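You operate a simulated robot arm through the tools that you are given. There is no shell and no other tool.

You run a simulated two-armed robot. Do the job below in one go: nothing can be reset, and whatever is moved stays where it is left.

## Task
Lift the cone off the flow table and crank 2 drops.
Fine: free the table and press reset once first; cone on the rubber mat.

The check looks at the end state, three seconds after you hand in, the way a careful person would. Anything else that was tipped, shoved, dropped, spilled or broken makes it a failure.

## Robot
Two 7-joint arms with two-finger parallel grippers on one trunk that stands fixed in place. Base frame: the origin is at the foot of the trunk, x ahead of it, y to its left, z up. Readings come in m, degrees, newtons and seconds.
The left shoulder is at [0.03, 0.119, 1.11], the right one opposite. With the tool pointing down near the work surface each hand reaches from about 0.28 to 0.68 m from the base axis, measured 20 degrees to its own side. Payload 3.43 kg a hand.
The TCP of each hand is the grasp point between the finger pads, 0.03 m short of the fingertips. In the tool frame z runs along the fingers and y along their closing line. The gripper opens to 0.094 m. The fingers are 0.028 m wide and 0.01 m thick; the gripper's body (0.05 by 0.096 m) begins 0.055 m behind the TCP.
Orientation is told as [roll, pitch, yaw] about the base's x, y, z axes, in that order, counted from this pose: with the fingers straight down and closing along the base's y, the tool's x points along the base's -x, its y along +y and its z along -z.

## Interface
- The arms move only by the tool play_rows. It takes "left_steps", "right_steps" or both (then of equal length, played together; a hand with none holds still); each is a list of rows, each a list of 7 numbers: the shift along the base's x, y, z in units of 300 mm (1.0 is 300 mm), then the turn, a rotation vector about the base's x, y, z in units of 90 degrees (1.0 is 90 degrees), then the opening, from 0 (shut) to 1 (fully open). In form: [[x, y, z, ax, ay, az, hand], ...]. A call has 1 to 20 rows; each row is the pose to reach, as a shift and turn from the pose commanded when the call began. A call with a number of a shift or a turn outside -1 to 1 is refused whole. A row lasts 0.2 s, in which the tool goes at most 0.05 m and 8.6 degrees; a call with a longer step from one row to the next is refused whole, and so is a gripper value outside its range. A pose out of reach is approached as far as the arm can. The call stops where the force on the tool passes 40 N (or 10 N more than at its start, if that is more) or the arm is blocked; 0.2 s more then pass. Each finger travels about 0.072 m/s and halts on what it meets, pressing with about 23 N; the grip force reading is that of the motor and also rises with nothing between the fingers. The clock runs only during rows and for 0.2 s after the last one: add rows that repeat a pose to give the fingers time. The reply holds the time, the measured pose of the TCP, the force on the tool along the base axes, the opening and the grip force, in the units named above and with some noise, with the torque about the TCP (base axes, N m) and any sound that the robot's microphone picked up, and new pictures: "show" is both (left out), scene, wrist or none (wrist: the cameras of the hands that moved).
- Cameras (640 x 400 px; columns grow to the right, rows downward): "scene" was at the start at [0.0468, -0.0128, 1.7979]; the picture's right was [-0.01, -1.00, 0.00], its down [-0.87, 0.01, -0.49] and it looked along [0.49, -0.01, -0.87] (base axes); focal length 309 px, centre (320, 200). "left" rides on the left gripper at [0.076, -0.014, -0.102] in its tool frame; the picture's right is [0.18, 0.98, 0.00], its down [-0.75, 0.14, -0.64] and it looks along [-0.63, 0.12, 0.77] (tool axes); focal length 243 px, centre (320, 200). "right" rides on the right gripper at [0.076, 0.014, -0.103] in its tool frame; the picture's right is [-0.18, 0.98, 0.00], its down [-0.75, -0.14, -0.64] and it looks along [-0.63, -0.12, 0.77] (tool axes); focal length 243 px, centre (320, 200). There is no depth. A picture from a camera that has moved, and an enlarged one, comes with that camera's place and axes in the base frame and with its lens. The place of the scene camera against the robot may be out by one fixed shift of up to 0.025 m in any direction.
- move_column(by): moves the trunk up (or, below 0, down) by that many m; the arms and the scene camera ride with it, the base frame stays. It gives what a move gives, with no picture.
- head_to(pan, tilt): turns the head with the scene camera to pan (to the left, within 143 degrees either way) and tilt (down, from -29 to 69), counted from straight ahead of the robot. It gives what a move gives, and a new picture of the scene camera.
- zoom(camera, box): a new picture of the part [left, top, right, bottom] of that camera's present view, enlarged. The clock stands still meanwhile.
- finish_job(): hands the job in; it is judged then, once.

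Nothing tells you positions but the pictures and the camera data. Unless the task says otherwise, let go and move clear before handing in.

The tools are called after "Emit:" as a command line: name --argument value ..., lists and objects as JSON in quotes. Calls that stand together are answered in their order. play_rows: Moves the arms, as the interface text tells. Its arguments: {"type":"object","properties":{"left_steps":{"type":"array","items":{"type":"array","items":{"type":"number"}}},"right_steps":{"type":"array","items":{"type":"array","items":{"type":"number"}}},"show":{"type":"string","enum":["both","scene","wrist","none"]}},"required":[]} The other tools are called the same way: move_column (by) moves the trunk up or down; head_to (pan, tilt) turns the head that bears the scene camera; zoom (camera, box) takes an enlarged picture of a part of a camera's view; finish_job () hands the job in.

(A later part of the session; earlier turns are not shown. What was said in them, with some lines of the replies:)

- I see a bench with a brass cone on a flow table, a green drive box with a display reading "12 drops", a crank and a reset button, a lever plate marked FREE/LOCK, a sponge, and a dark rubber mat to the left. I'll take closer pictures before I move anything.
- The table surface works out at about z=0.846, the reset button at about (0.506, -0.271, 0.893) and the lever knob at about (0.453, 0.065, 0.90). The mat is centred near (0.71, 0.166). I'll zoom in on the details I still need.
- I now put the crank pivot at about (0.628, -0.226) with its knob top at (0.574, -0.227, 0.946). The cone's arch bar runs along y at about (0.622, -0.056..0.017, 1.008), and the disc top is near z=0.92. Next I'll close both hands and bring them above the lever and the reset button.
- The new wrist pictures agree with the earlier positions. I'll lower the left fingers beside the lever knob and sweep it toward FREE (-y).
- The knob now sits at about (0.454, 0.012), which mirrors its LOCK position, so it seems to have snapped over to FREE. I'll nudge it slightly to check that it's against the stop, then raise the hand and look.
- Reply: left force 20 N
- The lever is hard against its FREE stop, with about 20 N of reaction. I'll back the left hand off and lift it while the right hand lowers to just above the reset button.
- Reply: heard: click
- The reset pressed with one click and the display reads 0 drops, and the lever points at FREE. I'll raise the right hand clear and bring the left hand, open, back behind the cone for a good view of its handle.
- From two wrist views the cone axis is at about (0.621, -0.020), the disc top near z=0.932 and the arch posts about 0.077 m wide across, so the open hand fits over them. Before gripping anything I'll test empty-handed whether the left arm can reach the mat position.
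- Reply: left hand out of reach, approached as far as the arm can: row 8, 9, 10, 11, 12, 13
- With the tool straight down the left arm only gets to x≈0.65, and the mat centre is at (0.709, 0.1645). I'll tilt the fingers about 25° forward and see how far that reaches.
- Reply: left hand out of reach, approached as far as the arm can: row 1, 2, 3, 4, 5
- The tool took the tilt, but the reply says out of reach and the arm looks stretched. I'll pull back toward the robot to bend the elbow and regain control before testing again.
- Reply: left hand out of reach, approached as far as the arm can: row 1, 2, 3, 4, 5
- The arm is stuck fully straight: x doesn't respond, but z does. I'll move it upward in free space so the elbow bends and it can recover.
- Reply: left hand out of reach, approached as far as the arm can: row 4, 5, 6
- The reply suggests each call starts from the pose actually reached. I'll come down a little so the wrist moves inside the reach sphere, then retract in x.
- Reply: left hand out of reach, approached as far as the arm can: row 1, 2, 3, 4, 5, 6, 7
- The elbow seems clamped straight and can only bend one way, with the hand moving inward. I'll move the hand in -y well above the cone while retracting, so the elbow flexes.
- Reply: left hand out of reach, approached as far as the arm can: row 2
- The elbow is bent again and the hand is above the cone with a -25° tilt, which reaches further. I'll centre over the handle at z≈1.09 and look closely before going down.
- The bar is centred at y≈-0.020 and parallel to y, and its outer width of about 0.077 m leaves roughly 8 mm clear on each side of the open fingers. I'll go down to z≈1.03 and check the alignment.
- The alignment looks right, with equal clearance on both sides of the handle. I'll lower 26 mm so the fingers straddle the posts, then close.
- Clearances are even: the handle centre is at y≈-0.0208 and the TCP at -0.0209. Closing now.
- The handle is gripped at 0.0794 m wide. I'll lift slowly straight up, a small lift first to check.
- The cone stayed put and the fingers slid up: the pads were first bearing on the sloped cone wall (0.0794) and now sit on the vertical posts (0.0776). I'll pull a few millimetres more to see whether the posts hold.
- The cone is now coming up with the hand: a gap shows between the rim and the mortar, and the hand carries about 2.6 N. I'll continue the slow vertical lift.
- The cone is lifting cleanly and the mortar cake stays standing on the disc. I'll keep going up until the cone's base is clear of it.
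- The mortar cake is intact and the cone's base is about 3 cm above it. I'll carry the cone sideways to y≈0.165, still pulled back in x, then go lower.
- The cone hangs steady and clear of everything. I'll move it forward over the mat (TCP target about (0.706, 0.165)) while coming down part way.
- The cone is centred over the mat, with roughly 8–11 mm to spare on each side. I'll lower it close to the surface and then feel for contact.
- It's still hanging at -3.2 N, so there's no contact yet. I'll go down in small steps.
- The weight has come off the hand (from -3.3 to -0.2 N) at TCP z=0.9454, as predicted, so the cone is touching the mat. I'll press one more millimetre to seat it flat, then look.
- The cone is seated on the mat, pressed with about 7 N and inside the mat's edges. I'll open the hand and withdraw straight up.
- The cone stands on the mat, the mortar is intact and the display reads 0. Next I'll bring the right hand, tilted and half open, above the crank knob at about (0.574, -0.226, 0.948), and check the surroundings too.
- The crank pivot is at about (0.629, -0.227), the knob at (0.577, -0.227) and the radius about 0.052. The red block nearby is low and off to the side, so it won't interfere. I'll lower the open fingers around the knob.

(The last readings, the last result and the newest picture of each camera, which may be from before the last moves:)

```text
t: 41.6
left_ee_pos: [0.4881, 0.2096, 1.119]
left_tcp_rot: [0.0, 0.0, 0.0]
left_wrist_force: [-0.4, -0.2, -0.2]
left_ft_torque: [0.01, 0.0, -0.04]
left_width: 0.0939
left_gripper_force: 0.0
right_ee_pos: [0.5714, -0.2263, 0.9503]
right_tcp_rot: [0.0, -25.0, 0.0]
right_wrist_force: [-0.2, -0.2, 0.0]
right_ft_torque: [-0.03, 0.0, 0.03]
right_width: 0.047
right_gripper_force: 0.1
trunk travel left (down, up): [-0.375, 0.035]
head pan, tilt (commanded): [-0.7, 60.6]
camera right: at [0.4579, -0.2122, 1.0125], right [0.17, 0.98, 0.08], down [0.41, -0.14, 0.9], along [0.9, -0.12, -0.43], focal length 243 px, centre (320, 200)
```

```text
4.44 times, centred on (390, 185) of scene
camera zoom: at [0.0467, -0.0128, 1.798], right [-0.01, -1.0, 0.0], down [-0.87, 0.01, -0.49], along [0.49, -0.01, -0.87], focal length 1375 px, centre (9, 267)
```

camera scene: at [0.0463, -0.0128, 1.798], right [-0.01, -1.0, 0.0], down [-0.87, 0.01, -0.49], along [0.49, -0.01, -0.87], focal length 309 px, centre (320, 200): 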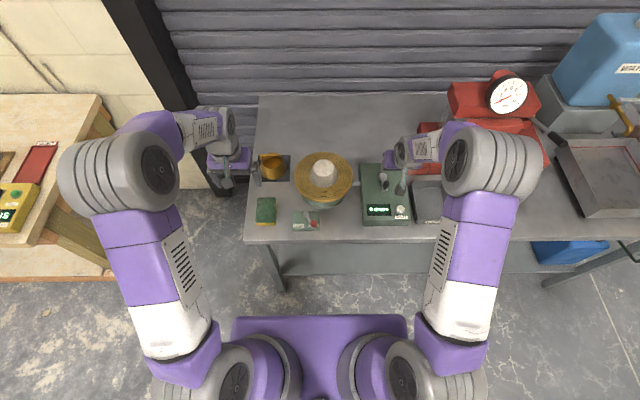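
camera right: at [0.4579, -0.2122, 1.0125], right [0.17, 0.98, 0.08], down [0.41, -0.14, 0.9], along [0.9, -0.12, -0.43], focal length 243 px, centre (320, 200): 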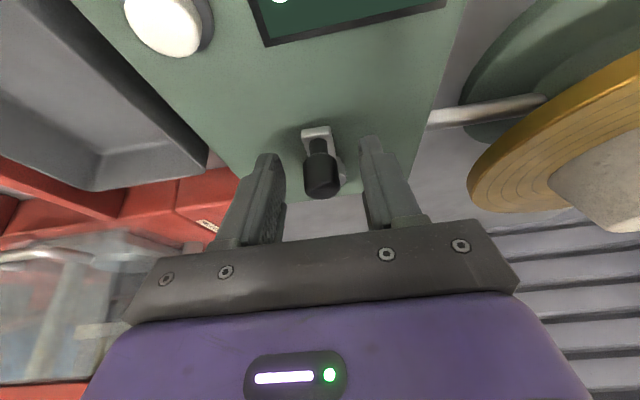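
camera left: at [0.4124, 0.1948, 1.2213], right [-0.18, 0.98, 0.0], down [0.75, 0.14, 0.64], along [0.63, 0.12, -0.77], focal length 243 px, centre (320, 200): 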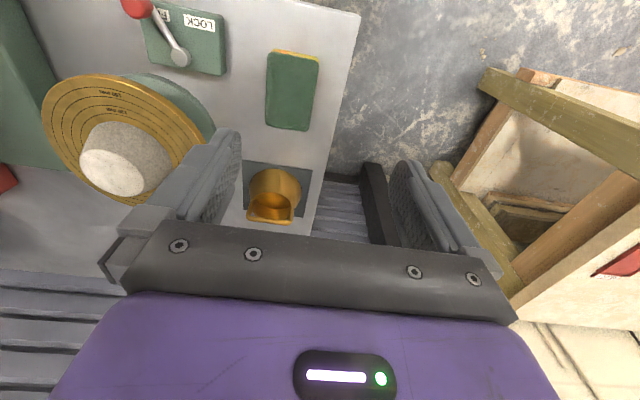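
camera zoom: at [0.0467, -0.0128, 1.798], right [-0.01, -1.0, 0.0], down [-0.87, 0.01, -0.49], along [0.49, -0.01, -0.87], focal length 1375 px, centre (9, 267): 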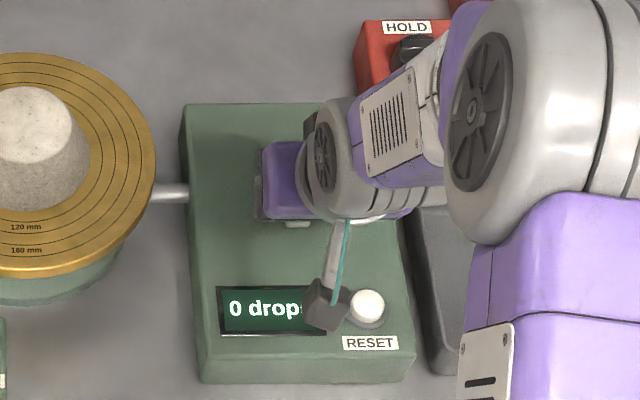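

The knob is centred between the fingers: its axis is at (0.577, -0.2264) and the TCP y is -0.2263. I'll close on it.

Emit:
play_rows --right_steps '[[0, 0, 0, 0, 0, 0, 0.3], [0, 0, 0, 0, 0, 0, 0.2], [0, 0, 0, 0, 0, 0, 0], [0, 0, 0, 0, 0, 0, 0]]' --show "wrist"

Emit:
zoom --camera "right" --box '[220, 60, 460, 220]'

```text
t: 42.6
left_ee_pos: [0.4893, 0.2098, 1.1187]
left_tcp_rot: [0.0, 0.0, -0.1]
left_wrist_force: [-0.7, -0.5, 0.0]
left_ft_torque: [-0.03, 0.01, -0.02]
left_width: 0.0939
left_gripper_force: 0.2
right_ee_pos: [0.5705, -0.2247, 0.9504]
right_tcp_rot: [0.0, -25.0, 0.0]
right_wrist_force: [0.8, 2.6, -1.6]
right_ft_torque: [-0.01, -0.16, 0.07]
right_width: 0.0195
right_gripper_force: 45.5
trunk travel left (down, up): [-0.375, 0.035]
head pan, tilt (commanded): [-0.7, 60.6]
camera right: at [0.458, -0.2117, 1.0125], right [0.17, 0.98, 0.08], down [0.41, -0.14, 0.9], along [0.9, -0.12, -0.43], focal length 243 px, centre (320, 200)
```

right: 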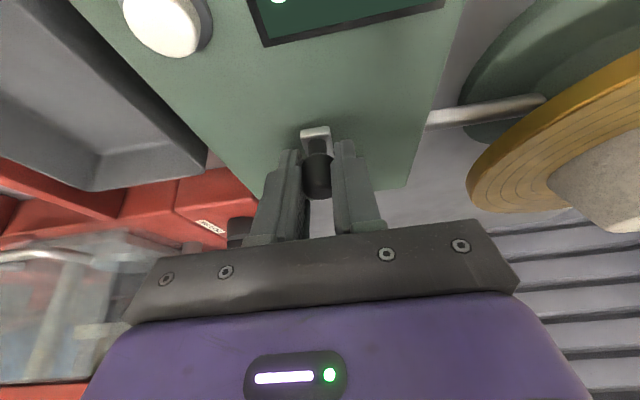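

```text
2.50 times, centred on (340, 140) of right
camera zoom: at [0.458, -0.2117, 1.0125], right [0.17, 0.98, 0.08], down [0.41, -0.14, 0.9], along [0.9, -0.12, -0.43], focal length 606 px, centre (270, 350)
```

zoom: 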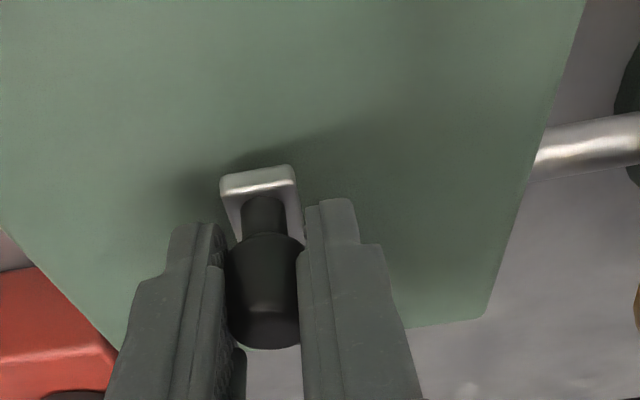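

The grip on the crank knob is firm. I'll start with 30° clockwise as seen from above and watch the forces.

Emit:
play_rows --right_steps '[[0.0007, 0.015, 0, 0, 0, 0, 0], [0.0026, 0.0298, 0, 0, 0, 0, 0], [0.006, 0.0445, 0, 0, 0, 0, 0], [0.0103, 0.0587, 0, 0, 0, 0, 0], [0.023, 0.0858, 0, 0, 0, 0, 0]]' --show "wrist"

Emit:
zoom --camera "right" --box '[220, 0, 460, 220]'

```text
t: 43.8
left_ee_pos: [0.4877, 0.2091, 1.1185]
left_tcp_rot: [0.1, -0.1, 0.1]
left_wrist_force: [-0.1, 1.1, -0.7]
left_ft_torque: [-0.03, 0.0, 0.01]
left_width: 0.094
left_gripper_force: 0.1
right_ee_pos: [0.579, -0.2033, 0.951]
right_tcp_rot: [0.0, -25.2, -0.1]
right_wrist_force: [0.3, -14.0, 5.3]
right_ft_torque: [-0.05, 0.09, -0.53]
right_width: 0.0203
right_gripper_force: 45.1
trunk travel left (down, up): [-0.375, 0.035]
head pan, tilt (commanded): [-0.7, 60.6]
camera right: at [0.4656, -0.1892, 1.0126], right [0.17, 0.98, 0.08], down [0.41, -0.14, 0.9], along [0.9, -0.12, -0.43], focal length 243 px, centre (320, 200)
```

right: 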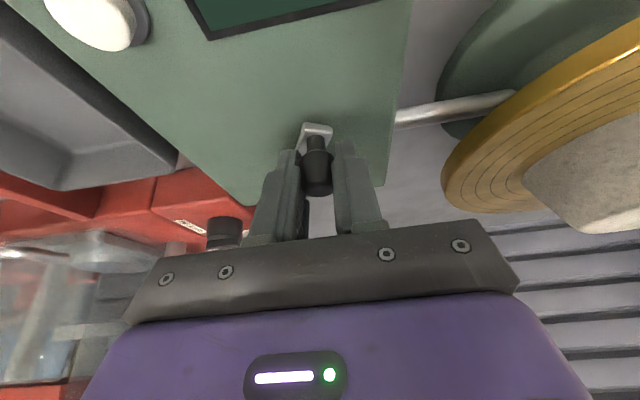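

```text
1.82 times, centred on (340, 110) of right
camera zoom: at [0.4656, -0.1892, 1.0126], right [0.17, 0.98, 0.08], down [0.41, -0.14, 0.9], along [0.9, -0.12, -0.43], focal length 441 px, centre (284, 364)
```

zoom: 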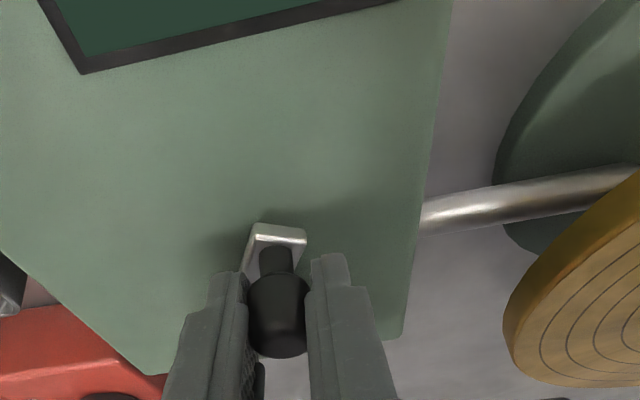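

The crank turns with moderate resistance of about 14 N. I'll go on around to 90°.

Emit:
play_rows --right_steps '[[0.0172, 0.0245, 0, 0, 0, 0, 0], [0.0383, 0.0457, 0, 0, 0, 0, 0], [0.0628, 0.0629, 0, 0, 0, 0, 0], [0.09, 0.0755, 0, 0, 0, 0, 0], [0.1189, 0.0833, 0, 0, 0, 0, 0], [0.1487, 0.0859, 0, 0, 0, 0, 0]]' --show "wrist"

Emit:
zoom --camera "right" --box '[220, 0, 460, 220]'

Emit:
zoom --camera "scene" --box '[290, 130, 430, 230]'

```text
t: 45.2
left_ee_pos: [0.4858, 0.2106, 1.1193]
left_tcp_rot: [0.1, -0.1, 0.0]
left_wrist_force: [-0.3, -0.6, 0.1]
left_ft_torque: [0.0, 0.02, -0.03]
left_width: 0.0939
left_gripper_force: 0.0
right_ee_pos: [0.6209, -0.1745, 0.9519]
right_tcp_rot: [0.1, -25.2, 0.0]
right_wrist_force: [-5.9, -8.3, 14.5]
right_ft_torque: [-0.3, 0.32, -0.3]
right_width: 0.0193
right_gripper_force: 45.0
trunk travel left (down, up): [-0.375, 0.035]
head pan, tilt (commanded): [-0.7, 60.6]
camera right: at [0.5083, -0.162, 1.0131], right [0.17, 0.98, 0.08], down [0.41, -0.14, 0.9], along [0.9, -0.12, -0.42], focal length 243 px, centre (320, 200)
```

right: 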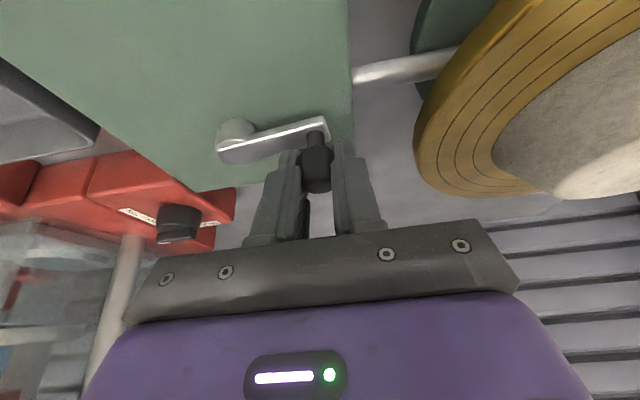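

```text
1.82 times, centred on (340, 110) of right
camera zoom: at [0.5083, -0.162, 1.0131], right [0.17, 0.98, 0.08], down [0.41, -0.14, 0.9], along [0.9, -0.12, -0.42], focal length 441 px, centre (284, 364)
```

zoom: 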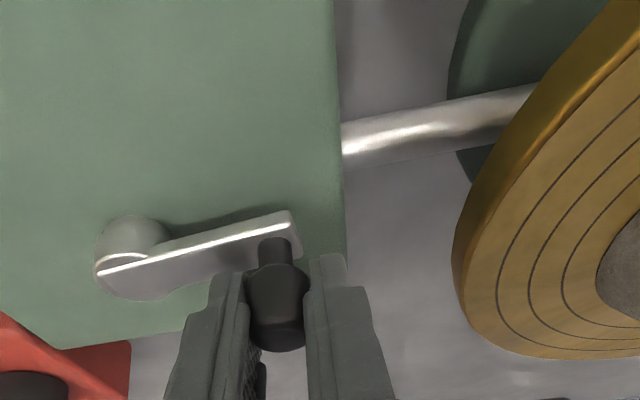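

```text
4.00 times, centred on (360, 180) of scene
camera zoom: at [0.0439, -0.0136, 1.798], right [-0.01, -1.0, 0.0], down [-0.87, 0.01, -0.49], along [0.49, -0.01, -0.87], focal length 1238 px, centre (160, 280)
```

zoom: 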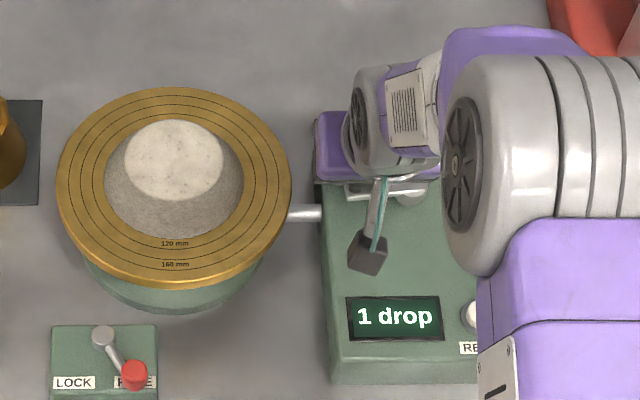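

The display already shows 1 drop after 90°, so I must watch it closely from here. The fingertips seem to press on the crank arm (14 N in z), so I'll raise about 4 mm and continue in 30° steps, checking the display each time.

Emit:
play_rows --right_steps '[[0, 0, 0.007, 0, 0, 0, 0], [0, 0, 0.0133, 0, 0, 0, 0], [0.0296, -0.0026, 0.0133, 0, 0, 0, 0], [0.0584, -0.0103, 0.0133, 0, 0, 0, 0], [0.0853, -0.0229, 0.0133, 0, 0, 0, 0]]' --show "wrist"

Emit:
zoom --camera "scene" --box '[290, 130, 430, 230]'

Emit:
zoom --camera "right" --box '[180, 0, 460, 220]'

```text
t: 46.4
left_ee_pos: [0.4886, 0.2101, 1.1172]
left_tcp_rot: [0.0, 0.1, 0.0]
left_wrist_force: [0.6, 0.1, -0.3]
left_ft_torque: [0.0, 0.03, -0.02]
left_width: 0.094
left_gripper_force: 0.0
right_ee_pos: [0.648, -0.1798, 0.9535]
right_tcp_rot: [0.1, -24.8, 0.1]
right_wrist_force: [-3.7, 8.2, -11.7]
right_ft_torque: [0.04, -0.02, -0.22]
right_width: 0.0194
right_gripper_force: 45.2
trunk travel left (down, up): [-0.375, 0.035]
head pan, tilt (commanded): [-0.7, 60.6]
camera right: at [0.5353, -0.1663, 1.0151], right [0.16, 0.98, 0.08], down [0.41, -0.14, 0.9], along [0.89, -0.12, -0.43], focal length 243 px, centre (320, 200)
```

right: 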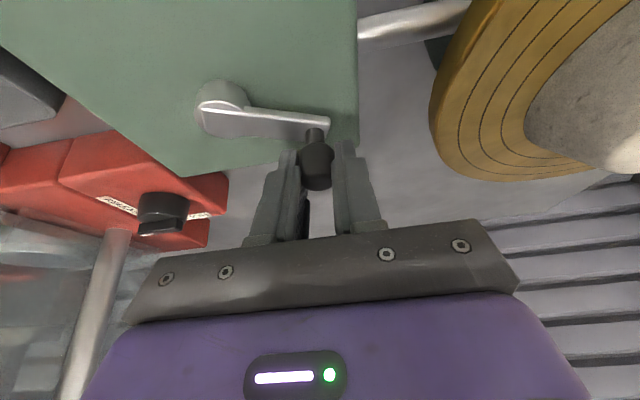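

```text
4.00 times, centred on (360, 180) of scene
camera zoom: at [0.0485, -0.0119, 1.7978], right [-0.01, -1.0, 0.0], down [-0.87, 0.01, -0.49], along [0.49, -0.01, -0.87], focal length 1238 px, centre (160, 280)
```

zoom: 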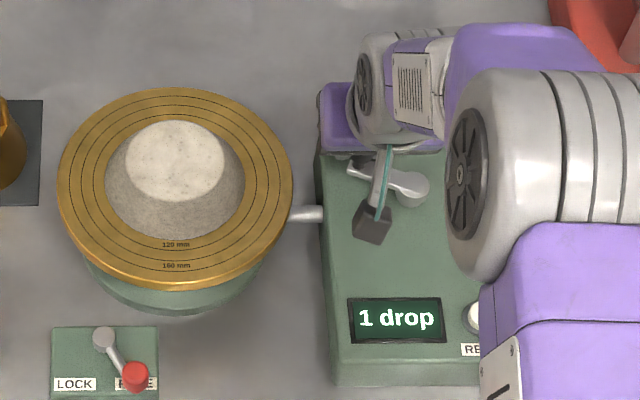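

```text
1.82 times, centred on (320, 110) of right
camera zoom: at [0.5353, -0.1663, 1.0151], right [0.16, 0.98, 0.08], down [0.41, -0.14, 0.9], along [0.89, -0.12, -0.43], focal length 441 px, centre (320, 364)
```

zoom: 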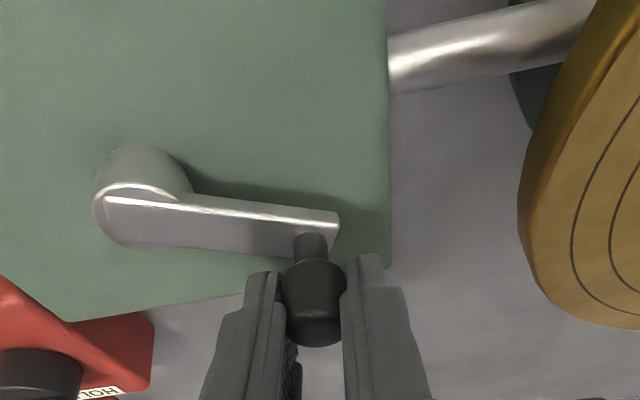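

Still 1 drop. I'll ease the height down slightly and keep turning toward 0°.

Emit:
play_rows --right_steps '[[0.0244, -0.0171, -0.005, 0, 0, 0, 0], [0.0454, -0.0381, -0.006, 0, 0, 0, 0], [0.0625, -0.0625, -0.006, 0, 0, 0, 0], [0.075, -0.0894, -0.006, 0, 0, 0, 0]]' --show "wrist"

Emit:
zoom --camera "scene" --box '[290, 130, 430, 230]'

Emit:
zoom --camera "right" --box '[180, 0, 460, 220]'

```text
t: 47.4
left_ee_pos: [0.4883, 0.2118, 1.1185]
left_tcp_rot: [-0.1, 0.1, 0.0]
left_wrist_force: [-1.0, -0.3, 0.3]
left_ft_torque: [0.0, 0.02, 0.01]
left_width: 0.094
left_gripper_force: 0.1
right_ee_pos: [0.6737, -0.2074, 0.9562]
right_tcp_rot: [-0.1, -25.4, 0.0]
right_wrist_force: [10.9, 12.8, 0.0]
right_ft_torque: [0.34, -0.24, -0.3]
right_width: 0.0196
right_gripper_force: 44.9
trunk travel left (down, up): [-0.375, 0.035]
head pan, tilt (commanded): [-0.7, 60.6]
camera right: at [0.5608, -0.1944, 1.0159], right [0.17, 0.98, 0.08], down [0.41, -0.14, 0.9], along [0.9, -0.12, -0.42], focal length 243 px, centre (320, 200)
```

right: 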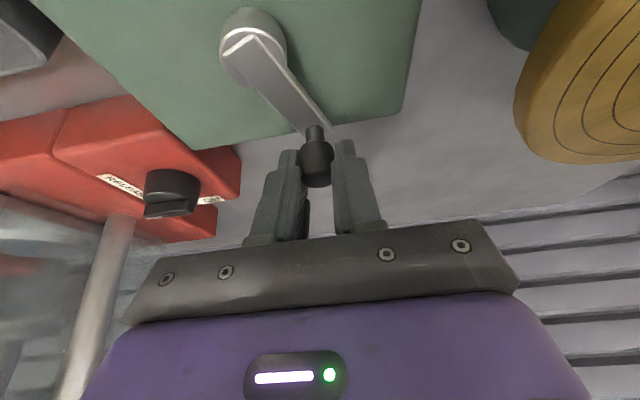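

```text
4.00 times, centred on (360, 180) of scene
camera zoom: at [0.0488, -0.0104, 1.798], right [-0.01, -1.0, 0.0], down [-0.87, 0.01, -0.49], along [0.49, -0.01, -0.87], focal length 1238 px, centre (160, 280)
```

zoom: 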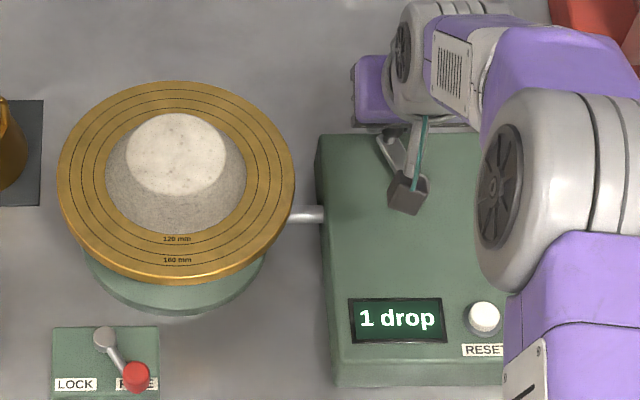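

```text
1.82 times, centred on (320, 110) of right
camera zoom: at [0.5608, -0.1944, 1.0159], right [0.17, 0.98, 0.08], down [0.41, -0.14, 0.9], along [0.9, -0.12, -0.42], focal length 441 px, centre (320, 364)
```

zoom: 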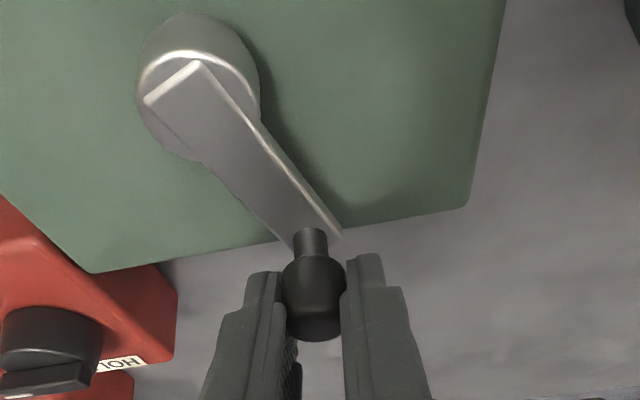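

Still 1 drop, and the disc has begun to rise on its cam. The forces suggest a slightly larger circle, centre (0.6235, -0.2265) and R≈0.053 in TCP terms, so I'll use that through 0° to -30°.

Emit:
play_rows --right_steps '[[0.0183, -0.029, 0, 0, 0, 0, 0], [0.021, -0.0597, 0, 0, 0, 0, 0], [0.0183, -0.0903, 0, 0, 0, 0, 0], [0.0103, -0.12, 0, 0, 0, 0, 0], [-0.0027, -0.148, 0, 0, 0, 0, 0]]' --show "wrist"

Emit:
zoom --camera "scene" --box '[290, 130, 430, 230]'

Emit:
zoom --camera "right" --box '[180, 0, 460, 220]'

```text
t: 48.6
left_ee_pos: [0.4879, 0.2109, 1.1184]
left_tcp_rot: [-0.2, 0.0, 0.0]
left_wrist_force: [-1.0, -0.7, -0.7]
left_ft_torque: [-0.02, -0.05, 0.01]
left_width: 0.0939
left_gripper_force: 0.1
right_ee_pos: [0.6705, -0.251, 0.9536]
right_tcp_rot: [0.0, -25.1, 0.0]
right_wrist_force: [4.3, 10.3, 10.3]
right_ft_torque: [0.2, -0.14, -0.44]
right_width: 0.0195
right_gripper_force: 45.3
trunk travel left (down, up): [-0.375, 0.035]
head pan, tilt (commanded): [-0.7, 60.6]
camera right: at [0.5569, -0.2372, 1.0146], right [0.17, 0.98, 0.08], down [0.41, -0.14, 0.9], along [0.9, -0.12, -0.43], focal length 243 px, centre (320, 200)
```

right: 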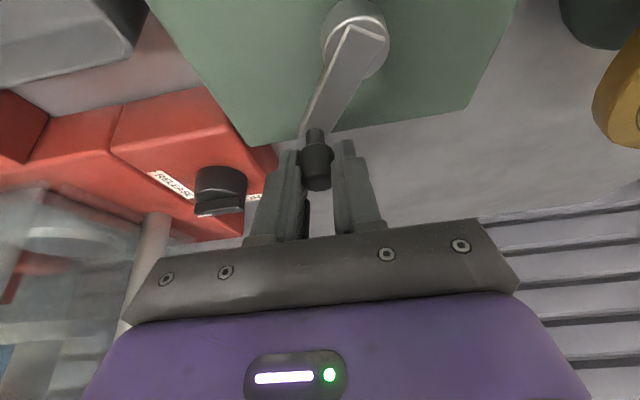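

```text
4.00 times, centred on (360, 180) of scene
camera zoom: at [0.0461, -0.01, 1.798], right [-0.01, -1.0, 0.0], down [-0.87, 0.01, -0.49], along [0.49, -0.01, -0.87], focal length 1238 px, centre (160, 280)
```

zoom: 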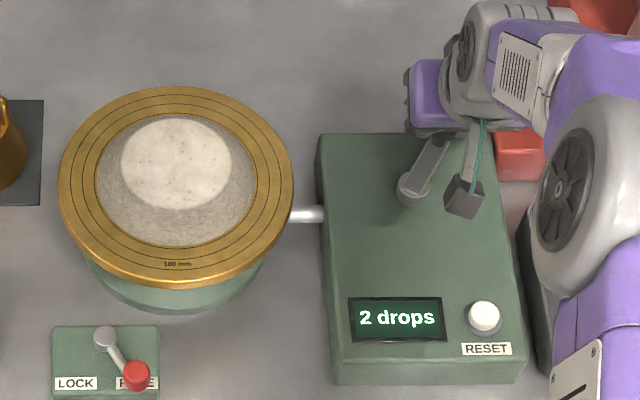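

```text
1.82 times, centred on (320, 110) of right
camera zoom: at [0.5569, -0.2372, 1.0146], right [0.17, 0.98, 0.08], down [0.41, -0.14, 0.9], along [0.9, -0.12, -0.43], focal length 441 px, centre (320, 364)
```

zoom: 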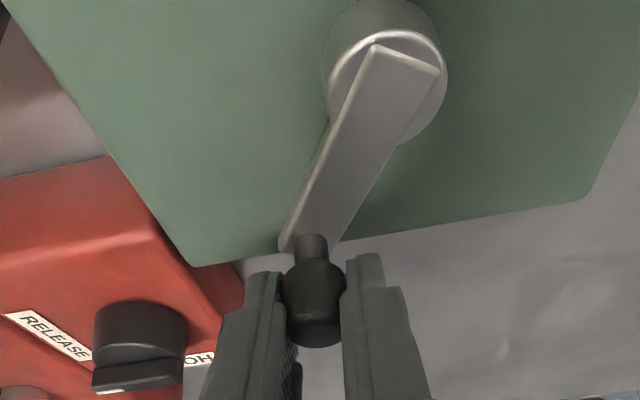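

The display now reads 2 drops after about 210° of turning, so I stop cranking here. I'll ease the load off the crank, open the fingers and withdraw straight up.

Emit:
play_rows --right_steps '[[0.003, 0.005, 0, 0, 0, 0, 0], [0.003, 0.005, 0, 0, 0, 0, 0.25], [0.003, 0.005, 0, 0, 0, 0, 0.4], [0.003, 0.005, 0, 0, 0, 0, 0.5], [0.003, 0.005, 0, 0, 0, 0, 0.5]]' --show "wrist"

Emit:
zoom --camera "right" --box '[180, 0, 460, 220]'

Emit:
zoom --camera "scene" --box '[290, 130, 430, 230]'

```text
t: 49.8
left_ee_pos: [0.4868, 0.2099, 1.1191]
left_tcp_rot: [0.0, 0.0, 0.0]
left_wrist_force: [-0.4, 0.0, -0.8]
left_ft_torque: [0.02, 0.0, 0.0]
left_width: 0.0941
left_gripper_force: 0.1
right_ee_pos: [0.6706, -0.2511, 0.9513]
right_tcp_rot: [0.0, -25.0, 0.0]
right_wrist_force: [0.1, -0.5, -0.1]
right_ft_torque: [-0.03, -0.03, 0.01]
right_width: 0.0469
right_gripper_force: 0.3
trunk travel left (down, up): [-0.375, 0.035]
head pan, tilt (commanded): [-0.7, 60.6]
camera right: at [0.5576, -0.2377, 1.0136], right [0.17, 0.98, 0.08], down [0.41, -0.14, 0.9], along [0.9, -0.12, -0.43], focal length 243 px, centre (320, 200)
```

right: 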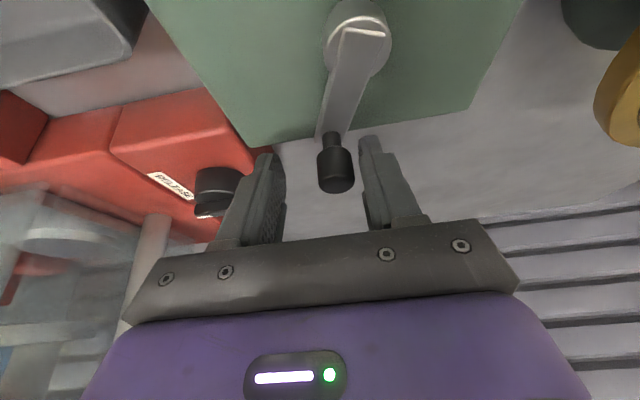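

```text
1.82 times, centred on (320, 110) of right
camera zoom: at [0.5576, -0.2377, 1.0136], right [0.17, 0.98, 0.08], down [0.41, -0.14, 0.9], along [0.9, -0.12, -0.43], focal length 441 px, centre (320, 364)
```

zoom: 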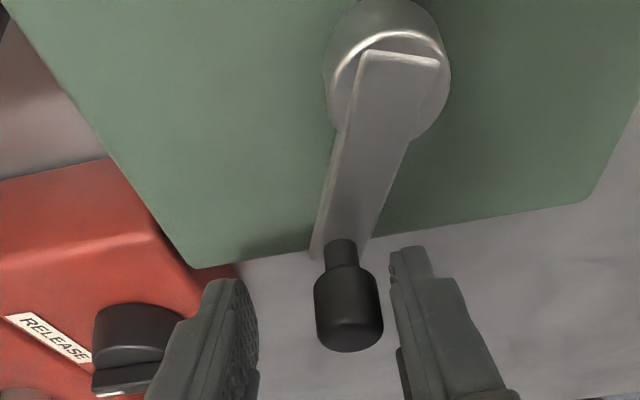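

```text
4.00 times, centred on (360, 180) of scene
camera zoom: at [0.0467, -0.0127, 1.7979], right [-0.01, -1.0, 0.0], down [-0.87, 0.01, -0.49], along [0.49, -0.01, -0.87], focal length 1238 px, centre (160, 280)
```

zoom: 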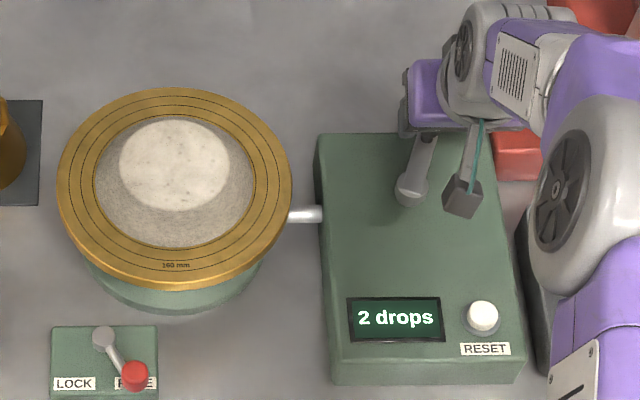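

The crank is released, the display holds at 2 drops and the mortar has spread evenly. I'll raise the right hand straight up and bring it back.

Emit:
play_rows --right_steps '[[0, 0.005, 0.05, 0, 0, 0, 0.5], [0, 0.005, 0.12, 0, 0, 0, 0.5], [0, 0.005, 0.2, 0, 0, 0, 0.5], [-0.02, 0, 0.3, 0, 0, 0, 0.5], [-0.08, 0, 0.4, 0, 0, 0, 0.5], [-0.2, -0.02, 0.48, 0, 0.07, 0, 0.5], [-0.33, -0.05, 0.52, 0, 0.14, 0, 0.5], [-0.46, -0.08, 0.54, 0, 0.21, 0, 0.5], [-0.6, -0.1, 0.56, 0, 0.278, 0, 0.5], [-0.72, -0.12, 0.58, 0, 0.278, 0, 0.5], [-0.72, -0.12, 0.58, 0, 0.278, 0, 0.5]]' --show "both"

Emit:
zoom --camera "scene" --box '[240, 120, 440, 245]'

Emit:
zoom --camera "left" --box '[0, 0, 400, 250]'

```text
t: 52.2
left_ee_pos: [0.4884, 0.2102, 1.1179]
left_tcp_rot: [0.0, -0.1, 0.0]
left_wrist_force: [0.5, -0.4, -0.7]
left_ft_torque: [0.0, 0.02, -0.02]
left_width: 0.0939
left_gripper_force: 0.0
right_ee_pos: [0.4543, -0.2893, 1.1267]
right_tcp_rot: [0.1, 0.0, 0.1]
right_wrist_force: [-0.3, 0.3, -0.7]
right_ft_torque: [-0.01, -0.03, 0.0]
right_width: 0.0472
right_gripper_force: 0.1
trunk travel left (down, up): [-0.375, 0.035]
head pan, tilt (commanded): [-0.7, 60.6]
camera scene: at [0.0482, -0.0126, 1.7979], right [-0.01, -1.0, 0.0], down [-0.87, 0.01, -0.49], along [0.49, -0.01, -0.87], focal length 309 px, centre (320, 200)
camera right: at [0.3782, -0.2767, 1.2295], right [0.18, 0.98, 0.0], down [0.75, -0.14, 0.64], along [0.63, -0.12, -0.77], focal length 243 px, centre (320, 200)
```

scene: 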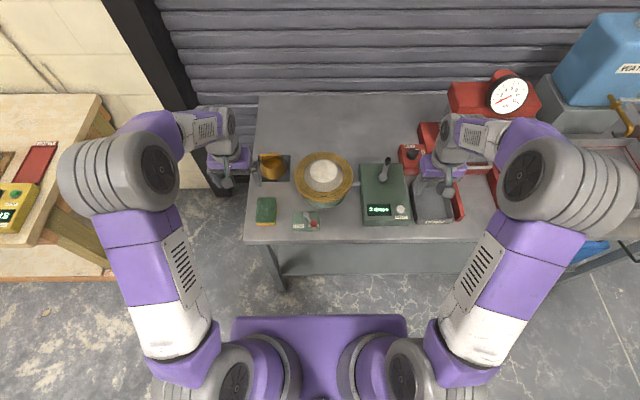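
right: 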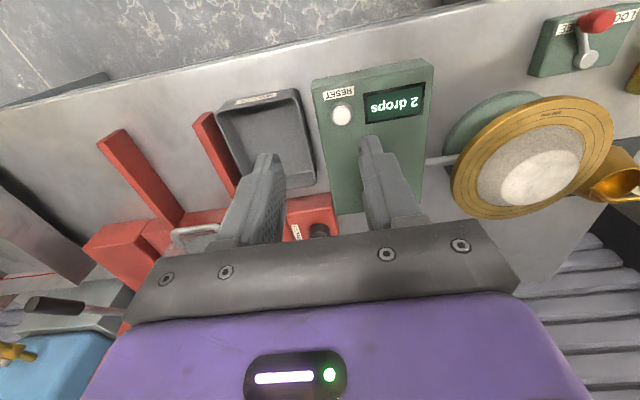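

```text
3.20 times, centred on (340, 182) of scene
camera zoom: at [0.0482, -0.0126, 1.7979], right [-0.01, -1.0, 0.0], down [-0.87, 0.01, -0.49], along [0.49, -0.01, -0.87], focal length 990 px, centre (256, 256)
```

zoom: 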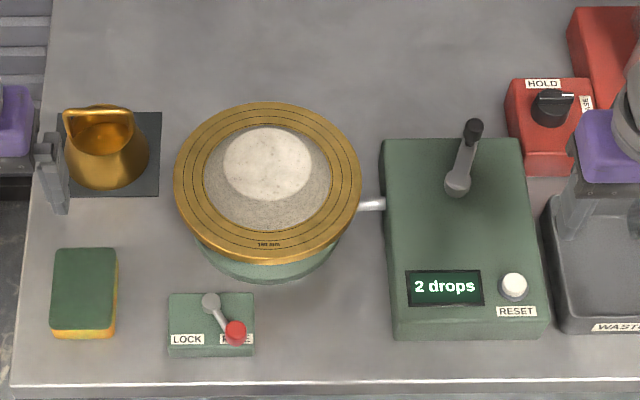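

```text
1.60 times, centred on (200, 125) of left
camera zoom: at [0.4127, 0.195, 1.2212], right [-0.18, 0.98, 0.0], down [0.75, 0.14, 0.64], along [0.63, 0.12, -0.77], focal length 388 px, centre (512, 320)
```

zoom: 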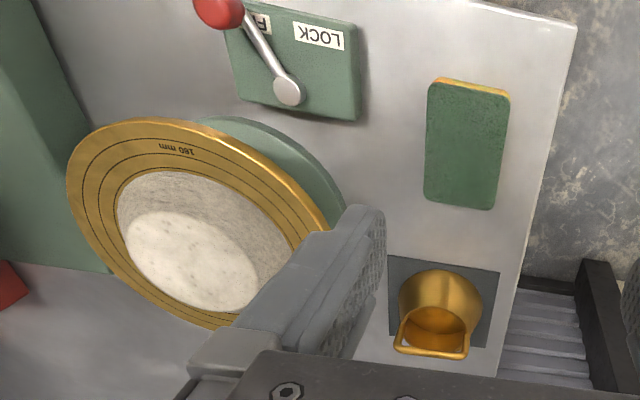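

Everything matches the request: the lever is at FREE, reset was pressed once, the cone stands upright on the rubber mat, and the counter reads 2 drops. Nothing else was disturbed and both hands are empty and clear, so I'm handing in.

Emit:
finish_job

```text
The job is handed in.
```

The job is done and handed in. The cone is on the rubber mat and the flow table has had 2 drops.

- **Table freed:** the lever is against its FREE stop.
- **Reset:** I pressed it once, and the display went from 12 to 0 drops.
- **Cone:** I lifted it straight up and set it upright, centred on the mat. The mortar stayed standing on the disc. My first grip slipped up the handle before the cone moved, and the next pull lifted it cleanly.
- **Crank:** the display reads 2 drops. That took only about 210° of turning, not two full turns, so I stopped as soon as the second drop showed. When I let go, the crank sprang back slightly, and the display stayed at 2.

In the last pictures nothing else on the bench had moved, and both hands were empty and clear.
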